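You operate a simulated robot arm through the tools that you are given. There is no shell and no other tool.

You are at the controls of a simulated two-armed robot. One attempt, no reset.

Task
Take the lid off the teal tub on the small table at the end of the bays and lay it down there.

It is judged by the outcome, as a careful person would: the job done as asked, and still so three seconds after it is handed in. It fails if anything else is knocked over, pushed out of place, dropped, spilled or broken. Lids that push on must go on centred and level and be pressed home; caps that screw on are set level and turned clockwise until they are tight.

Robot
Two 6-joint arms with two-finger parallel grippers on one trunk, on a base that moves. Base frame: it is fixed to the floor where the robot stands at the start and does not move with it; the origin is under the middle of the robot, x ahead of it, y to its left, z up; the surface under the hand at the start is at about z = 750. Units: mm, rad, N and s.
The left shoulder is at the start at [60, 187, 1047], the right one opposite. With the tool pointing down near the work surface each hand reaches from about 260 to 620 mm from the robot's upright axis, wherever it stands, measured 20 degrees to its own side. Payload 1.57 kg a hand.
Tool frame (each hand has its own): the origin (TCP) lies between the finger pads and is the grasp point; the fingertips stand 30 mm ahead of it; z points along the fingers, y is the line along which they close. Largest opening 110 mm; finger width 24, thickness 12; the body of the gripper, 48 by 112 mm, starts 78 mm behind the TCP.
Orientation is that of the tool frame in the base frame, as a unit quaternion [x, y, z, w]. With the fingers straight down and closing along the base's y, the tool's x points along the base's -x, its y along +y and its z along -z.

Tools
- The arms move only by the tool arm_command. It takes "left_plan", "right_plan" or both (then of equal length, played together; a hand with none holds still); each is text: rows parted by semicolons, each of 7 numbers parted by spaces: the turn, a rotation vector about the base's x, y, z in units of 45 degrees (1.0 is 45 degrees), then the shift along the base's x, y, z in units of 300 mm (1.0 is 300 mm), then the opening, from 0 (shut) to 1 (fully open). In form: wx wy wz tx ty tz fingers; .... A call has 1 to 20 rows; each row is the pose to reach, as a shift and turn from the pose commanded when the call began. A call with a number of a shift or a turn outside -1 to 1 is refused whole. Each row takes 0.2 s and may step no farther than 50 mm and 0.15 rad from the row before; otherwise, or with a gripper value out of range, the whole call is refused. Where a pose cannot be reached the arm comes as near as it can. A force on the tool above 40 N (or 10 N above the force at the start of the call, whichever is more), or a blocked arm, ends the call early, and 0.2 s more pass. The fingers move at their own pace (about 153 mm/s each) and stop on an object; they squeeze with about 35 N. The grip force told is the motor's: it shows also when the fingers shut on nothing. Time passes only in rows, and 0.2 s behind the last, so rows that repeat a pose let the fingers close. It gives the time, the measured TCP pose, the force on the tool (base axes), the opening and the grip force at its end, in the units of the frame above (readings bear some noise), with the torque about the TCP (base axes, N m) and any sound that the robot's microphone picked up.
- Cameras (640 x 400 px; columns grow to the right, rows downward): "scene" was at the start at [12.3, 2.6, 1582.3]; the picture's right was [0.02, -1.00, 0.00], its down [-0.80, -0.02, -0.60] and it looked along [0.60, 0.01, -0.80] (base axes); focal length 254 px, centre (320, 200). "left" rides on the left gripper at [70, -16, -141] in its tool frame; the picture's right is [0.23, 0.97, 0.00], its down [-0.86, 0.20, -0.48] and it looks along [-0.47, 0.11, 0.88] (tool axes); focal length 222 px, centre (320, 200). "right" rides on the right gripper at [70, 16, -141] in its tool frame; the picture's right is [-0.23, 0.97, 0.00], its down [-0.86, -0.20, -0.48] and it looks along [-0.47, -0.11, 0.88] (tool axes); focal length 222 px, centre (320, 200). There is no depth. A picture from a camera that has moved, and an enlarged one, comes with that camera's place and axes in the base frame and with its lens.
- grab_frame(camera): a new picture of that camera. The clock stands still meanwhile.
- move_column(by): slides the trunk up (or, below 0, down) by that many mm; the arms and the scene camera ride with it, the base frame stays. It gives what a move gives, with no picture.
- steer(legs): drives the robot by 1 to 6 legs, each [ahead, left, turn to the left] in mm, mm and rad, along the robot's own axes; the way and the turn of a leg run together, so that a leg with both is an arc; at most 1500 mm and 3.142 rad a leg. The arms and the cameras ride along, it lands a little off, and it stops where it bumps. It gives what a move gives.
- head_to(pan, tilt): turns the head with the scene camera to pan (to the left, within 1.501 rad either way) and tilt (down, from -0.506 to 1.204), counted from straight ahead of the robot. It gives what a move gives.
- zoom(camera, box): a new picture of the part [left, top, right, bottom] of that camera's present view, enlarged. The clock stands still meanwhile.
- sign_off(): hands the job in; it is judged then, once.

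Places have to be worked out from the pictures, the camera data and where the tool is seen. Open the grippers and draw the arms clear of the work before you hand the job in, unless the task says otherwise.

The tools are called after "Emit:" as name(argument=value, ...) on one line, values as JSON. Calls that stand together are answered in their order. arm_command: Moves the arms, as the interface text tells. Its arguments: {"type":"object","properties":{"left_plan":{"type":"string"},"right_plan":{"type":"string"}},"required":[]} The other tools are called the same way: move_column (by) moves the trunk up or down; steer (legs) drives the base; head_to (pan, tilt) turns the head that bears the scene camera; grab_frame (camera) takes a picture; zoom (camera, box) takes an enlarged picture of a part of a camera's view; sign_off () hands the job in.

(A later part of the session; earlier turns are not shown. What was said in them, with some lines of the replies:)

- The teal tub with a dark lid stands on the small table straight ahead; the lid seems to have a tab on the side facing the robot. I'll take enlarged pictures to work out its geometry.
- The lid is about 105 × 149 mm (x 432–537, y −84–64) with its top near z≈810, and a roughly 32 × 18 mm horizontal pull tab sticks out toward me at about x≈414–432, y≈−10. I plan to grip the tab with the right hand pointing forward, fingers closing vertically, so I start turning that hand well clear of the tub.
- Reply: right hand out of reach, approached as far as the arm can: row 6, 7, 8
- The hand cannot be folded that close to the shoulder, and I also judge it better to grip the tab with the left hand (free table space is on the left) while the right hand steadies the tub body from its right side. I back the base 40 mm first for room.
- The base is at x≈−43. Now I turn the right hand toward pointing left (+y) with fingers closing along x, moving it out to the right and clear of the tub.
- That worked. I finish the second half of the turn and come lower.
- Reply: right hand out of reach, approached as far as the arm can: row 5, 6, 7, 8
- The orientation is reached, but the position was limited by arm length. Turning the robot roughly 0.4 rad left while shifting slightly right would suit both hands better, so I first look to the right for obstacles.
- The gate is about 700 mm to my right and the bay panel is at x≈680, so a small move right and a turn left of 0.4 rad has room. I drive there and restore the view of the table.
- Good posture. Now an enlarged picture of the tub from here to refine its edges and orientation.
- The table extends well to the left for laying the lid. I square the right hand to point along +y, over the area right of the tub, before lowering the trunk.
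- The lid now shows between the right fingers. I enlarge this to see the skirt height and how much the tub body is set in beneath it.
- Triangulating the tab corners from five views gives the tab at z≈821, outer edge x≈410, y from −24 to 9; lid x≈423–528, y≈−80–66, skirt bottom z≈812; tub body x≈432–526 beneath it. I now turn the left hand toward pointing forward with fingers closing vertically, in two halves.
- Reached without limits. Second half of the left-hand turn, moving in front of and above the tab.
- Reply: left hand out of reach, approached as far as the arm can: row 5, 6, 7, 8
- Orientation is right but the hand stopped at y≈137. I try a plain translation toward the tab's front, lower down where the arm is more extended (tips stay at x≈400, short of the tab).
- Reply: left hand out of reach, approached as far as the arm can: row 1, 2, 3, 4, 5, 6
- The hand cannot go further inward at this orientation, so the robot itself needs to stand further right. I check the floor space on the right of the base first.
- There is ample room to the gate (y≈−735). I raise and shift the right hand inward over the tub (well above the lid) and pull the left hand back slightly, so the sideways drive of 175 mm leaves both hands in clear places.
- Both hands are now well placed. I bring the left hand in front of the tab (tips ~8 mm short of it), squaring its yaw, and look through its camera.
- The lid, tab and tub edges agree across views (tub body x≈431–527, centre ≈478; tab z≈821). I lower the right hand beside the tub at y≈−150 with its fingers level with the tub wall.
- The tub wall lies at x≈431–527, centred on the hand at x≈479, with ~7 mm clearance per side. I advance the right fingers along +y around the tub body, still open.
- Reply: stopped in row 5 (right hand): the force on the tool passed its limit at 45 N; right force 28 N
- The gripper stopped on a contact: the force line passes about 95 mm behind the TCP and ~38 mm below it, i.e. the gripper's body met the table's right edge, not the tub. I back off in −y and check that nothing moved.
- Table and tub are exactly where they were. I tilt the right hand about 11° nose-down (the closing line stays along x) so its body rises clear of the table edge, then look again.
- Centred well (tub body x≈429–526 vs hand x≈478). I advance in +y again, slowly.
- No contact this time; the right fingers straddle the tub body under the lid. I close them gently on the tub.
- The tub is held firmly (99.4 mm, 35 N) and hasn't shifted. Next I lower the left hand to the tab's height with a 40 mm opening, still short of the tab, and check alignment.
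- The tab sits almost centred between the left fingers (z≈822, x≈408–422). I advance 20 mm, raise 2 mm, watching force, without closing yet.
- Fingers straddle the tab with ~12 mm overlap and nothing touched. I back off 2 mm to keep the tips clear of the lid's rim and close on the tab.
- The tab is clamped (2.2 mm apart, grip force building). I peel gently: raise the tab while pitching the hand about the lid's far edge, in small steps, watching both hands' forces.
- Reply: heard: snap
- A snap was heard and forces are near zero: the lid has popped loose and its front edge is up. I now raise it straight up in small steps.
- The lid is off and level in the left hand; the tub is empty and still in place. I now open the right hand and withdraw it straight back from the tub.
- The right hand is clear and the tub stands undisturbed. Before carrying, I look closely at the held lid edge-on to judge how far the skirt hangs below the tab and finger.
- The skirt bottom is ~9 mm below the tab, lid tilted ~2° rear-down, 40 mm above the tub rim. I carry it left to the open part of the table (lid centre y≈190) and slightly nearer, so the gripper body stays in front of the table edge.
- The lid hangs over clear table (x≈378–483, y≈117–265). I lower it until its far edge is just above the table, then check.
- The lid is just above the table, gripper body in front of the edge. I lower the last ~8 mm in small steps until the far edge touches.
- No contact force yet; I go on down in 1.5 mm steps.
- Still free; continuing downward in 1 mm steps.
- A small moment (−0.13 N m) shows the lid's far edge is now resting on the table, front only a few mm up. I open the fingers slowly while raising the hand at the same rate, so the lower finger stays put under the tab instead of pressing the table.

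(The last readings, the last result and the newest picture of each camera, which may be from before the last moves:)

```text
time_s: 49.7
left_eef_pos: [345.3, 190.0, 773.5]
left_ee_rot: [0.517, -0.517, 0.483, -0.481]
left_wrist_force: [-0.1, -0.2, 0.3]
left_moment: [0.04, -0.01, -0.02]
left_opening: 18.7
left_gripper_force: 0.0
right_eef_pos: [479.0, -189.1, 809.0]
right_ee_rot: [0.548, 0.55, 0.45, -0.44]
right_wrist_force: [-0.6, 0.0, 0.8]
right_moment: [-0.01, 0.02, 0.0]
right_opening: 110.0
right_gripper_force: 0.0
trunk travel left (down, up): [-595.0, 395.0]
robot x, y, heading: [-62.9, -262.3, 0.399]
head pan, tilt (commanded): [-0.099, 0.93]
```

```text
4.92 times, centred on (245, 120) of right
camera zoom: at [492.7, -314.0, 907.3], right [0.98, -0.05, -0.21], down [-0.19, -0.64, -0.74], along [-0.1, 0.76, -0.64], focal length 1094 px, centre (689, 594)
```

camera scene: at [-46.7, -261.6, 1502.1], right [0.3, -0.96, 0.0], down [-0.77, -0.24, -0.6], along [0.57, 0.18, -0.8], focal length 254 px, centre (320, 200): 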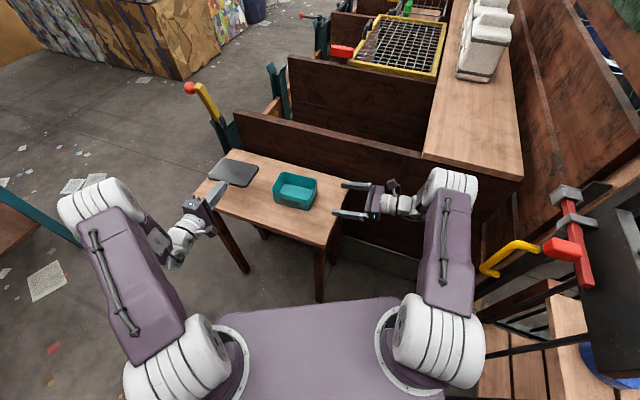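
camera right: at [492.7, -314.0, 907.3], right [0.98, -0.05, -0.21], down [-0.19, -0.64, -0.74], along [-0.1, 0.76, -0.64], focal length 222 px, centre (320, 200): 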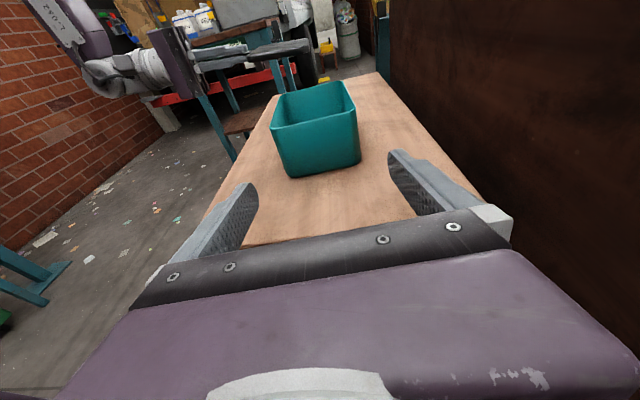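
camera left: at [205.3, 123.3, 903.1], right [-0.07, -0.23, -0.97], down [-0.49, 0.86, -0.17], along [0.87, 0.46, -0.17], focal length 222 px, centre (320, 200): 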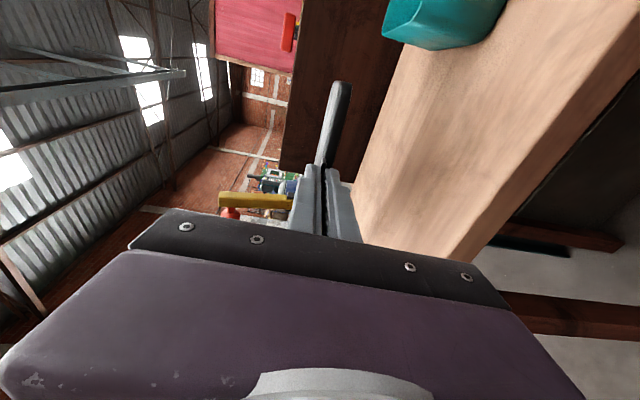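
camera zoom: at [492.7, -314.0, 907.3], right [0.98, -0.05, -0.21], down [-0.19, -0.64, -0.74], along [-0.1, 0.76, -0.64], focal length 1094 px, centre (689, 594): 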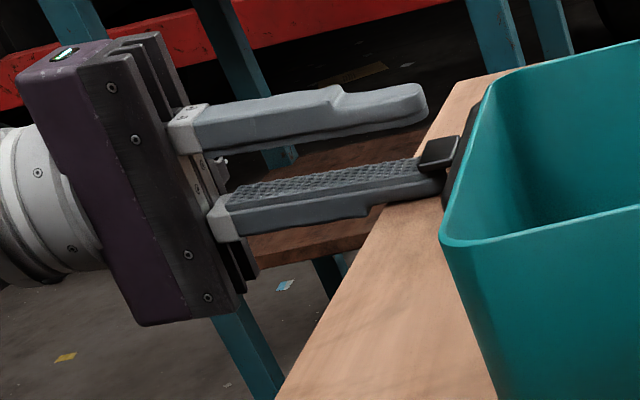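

The tab now just rests on the lower finger. I draw the left hand straight back (−x) so the front edge settles onto the table.

Emit:
arm_command(left_plan="0 0 0 -0.02 0 0 0.17; 0 0 0 -0.04 0 0 0.17; 0 0 0 -0.06 0 0 0.17; 0 0 0 -0.09 0 0 0.17; 0 0 0 -0.12 0 0 0.17; 0 0 0 -0.12 0 0 0.17")

Emit:
zoom(camera="left", box=[240, 50, 400, 220])

Emit:
zoom(camera="scene", box=[200, 150, 280, 210])

Emit:
zoom(camera="right", box=[180, 80, 310, 160])

```text
time_s: 51.1
left_eef_pos: [309.6, 190.4, 772.5]
left_ee_rot: [-0.517, 0.518, -0.483, 0.48]
left_wrist_force: [0.5, 1.1, 0.0]
left_moment: [0.03, -0.04, 0.01]
left_opening: 18.5
left_gripper_force: 0.0
right_eef_pos: [478.7, -189.3, 809.7]
right_ee_rot: [0.548, 0.552, 0.449, -0.441]
right_wrist_force: [0.1, -0.4, 0.0]
right_moment: [0.01, 0.01, 0.0]
right_opening: 110.3
right_gripper_force: 0.0
trunk travel left (down, up): [-595.0, 395.0]
robot x, y, heading: [-61.5, -264.8, 0.4]
head pan, tilt (commanded): [-0.099, 0.93]
```

```text
2.35 times, centred on (320, 135) of left
camera zoom: at [169.5, 123.3, 800.6], right [-0.07, -0.23, -0.97], down [-0.49, 0.86, -0.17], along [0.87, 0.46, -0.17], focal length 523 px, centre (320, 353)
```

zoom: 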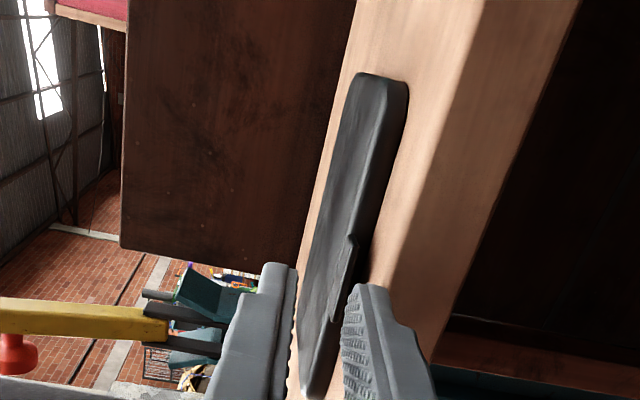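

```text
6.67 times, centred on (240, 180) of scene
camera zoom: at [-46.6, -261.6, 1502.1], right [0.3, -0.96, 0.0], down [-0.77, -0.24, -0.6], along [0.57, 0.18, -0.8], focal length 1697 px, centre (853, 333)
```

zoom: 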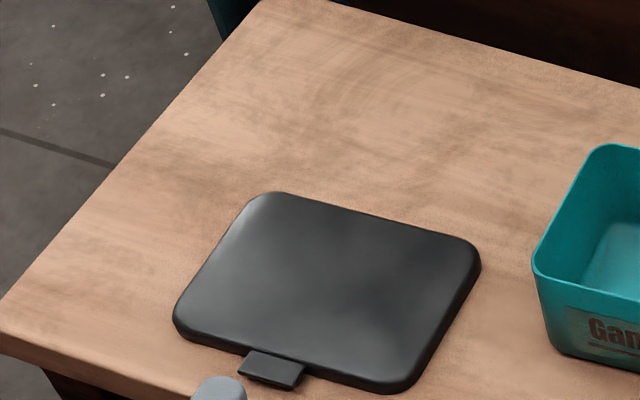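

```text
4.92 times, centred on (245, 120) of right
camera zoom: at [492.8, -314.0, 907.3], right [0.98, -0.05, -0.21], down [-0.19, -0.64, -0.74], along [-0.1, 0.76, -0.64], focal length 1094 px, centre (689, 594)
```

zoom: 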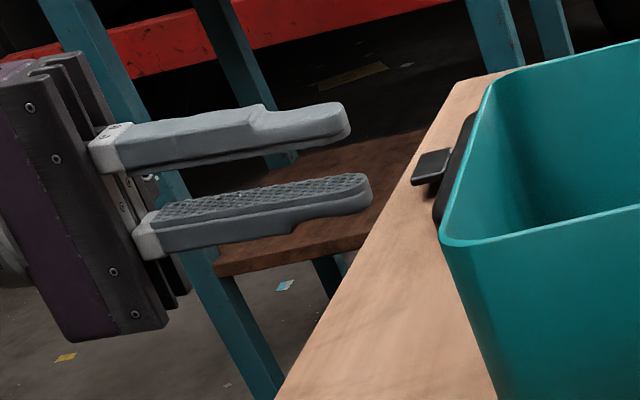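

The lid lies flat on the table, clear of the tub and the edge. I draw the left hand back and up with fingers open, and raise the right hand clear as well.

Emit:
arm_command(left_plan="0 0 0 -0.03 0 0 0.17; 0 0 0 -0.06 0.02 0.03 0.3; 0 0 0 -0.06 0.05 0.13 0.6; 0 0 0 -0.06 0.1 0.25 1; 0 0 0 -0.06 0.15 0.37 1; 0 0 0 -0.06 0.2 0.45 1; 0 0 0 -0.06 0.2 0.45 1", right_plan="0 0 0 0 -0.03 0.05 1; 0 0 0 0 -0.05 0.12 1; 0 0 0 0 -0.05 0.2 1; 0 0 0 0 -0.05 0.28 1; 0 0 0 0 -0.05 0.36 1; 0 0 0 0 -0.05 0.4 1; 0 0 0 0 -0.05 0.4 1")

Emit:
grab_frame(camera="scene")

Emit:
zoom(camera="scene", box=[160, 130, 360, 260])

Emit:
grab_frame(camera="right")

```text
time_s: 52.7
left_eef_pos: [290.6, 253.2, 909.6]
left_ee_rot: [-0.517, 0.518, -0.484, 0.48]
left_wrist_force: [-0.6, 0.0, -0.4]
left_moment: [-0.06, -0.01, -0.04]
left_opening: 110.2
left_gripper_force: 0.2
right_eef_pos: [478.7, -204.3, 929.6]
right_ee_rot: [0.548, 0.551, 0.449, -0.441]
right_wrist_force: [0.6, -0.5, -0.5]
right_moment: [-0.01, -0.01, -0.02]
right_opening: 110.1
right_gripper_force: 0.1
trunk travel left (down, up): [-595.0, 395.0]
robot x, y, heading: [-58.8, -260.2, 0.402]
head pan, tilt (commanded): [-0.099, 0.93]
```

```text
taken
camera scene: at [-46.5, -261.4, 1502.1], right [0.3, -0.96, 0.0], down [-0.77, -0.24, -0.6], along [0.57, 0.18, -0.8], focal length 254 px, centre (320, 200)
```

scene: 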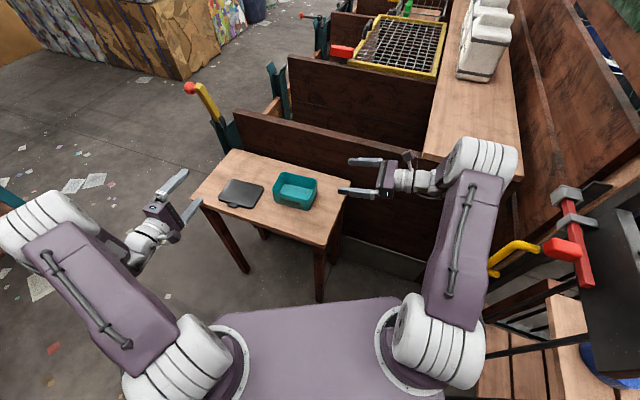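

```text
3.08 times, centred on (260, 195) of scene
camera zoom: at [-46.5, -261.4, 1502.1], right [0.3, -0.96, 0.0], down [-0.77, -0.24, -0.6], along [0.57, 0.18, -0.8], focal length 783 px, centre (505, 215)
```

zoom: 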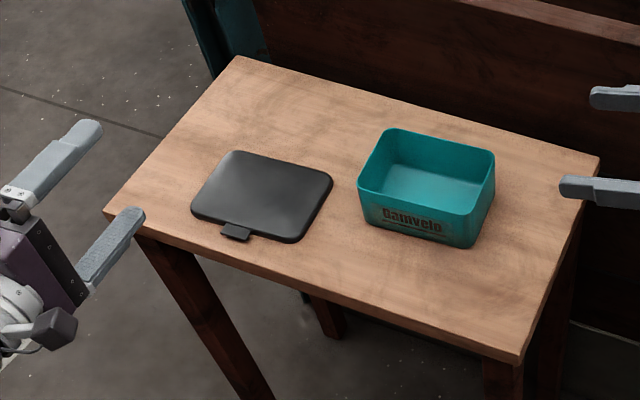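

```text
taken
camera right: at [492.5, -328.4, 1027.9], right [0.98, -0.05, -0.21], down [-0.19, -0.64, -0.74], along [-0.1, 0.76, -0.64], focal length 222 px, centre (320, 200)
```

right: 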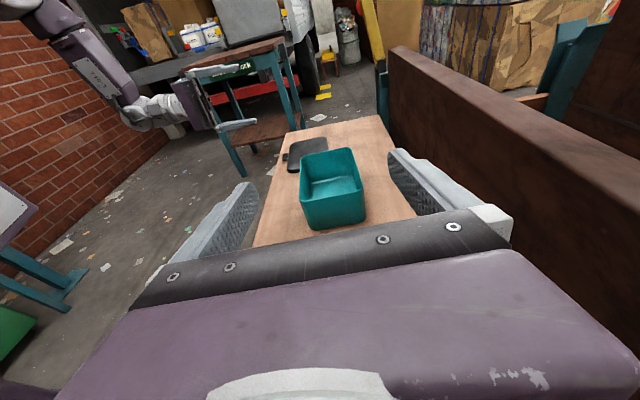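

The lid rests flat on the table left of the open, upright tub. Nothing else has moved, and both hands are open and clear, so I hand the job in.

Emit:
sign_off()

```text
The job is handed in.
```

The lid is off the teal tub and lying flat on the small table, to the left of the tub. The tub is still upright where it stood, open and empty.

- **How it came off:** I held the tub body with the right hand and peeled the lid up by its front tab with the left. I heard a snap as it came loose.
- **One contact on the way:** the right gripper bumped the table's right edge at about 45 N during the first approach. I backed off, and pictures taken before and after showed neither the table nor the tub had moved.
- **Setting down:** the lid's front edge dropped a few millimetres onto the table when I drew the hand away. It ended up roughly 35 mm back from the table's front edge.

Both hands are open and clear of the table, and the job is handed in.
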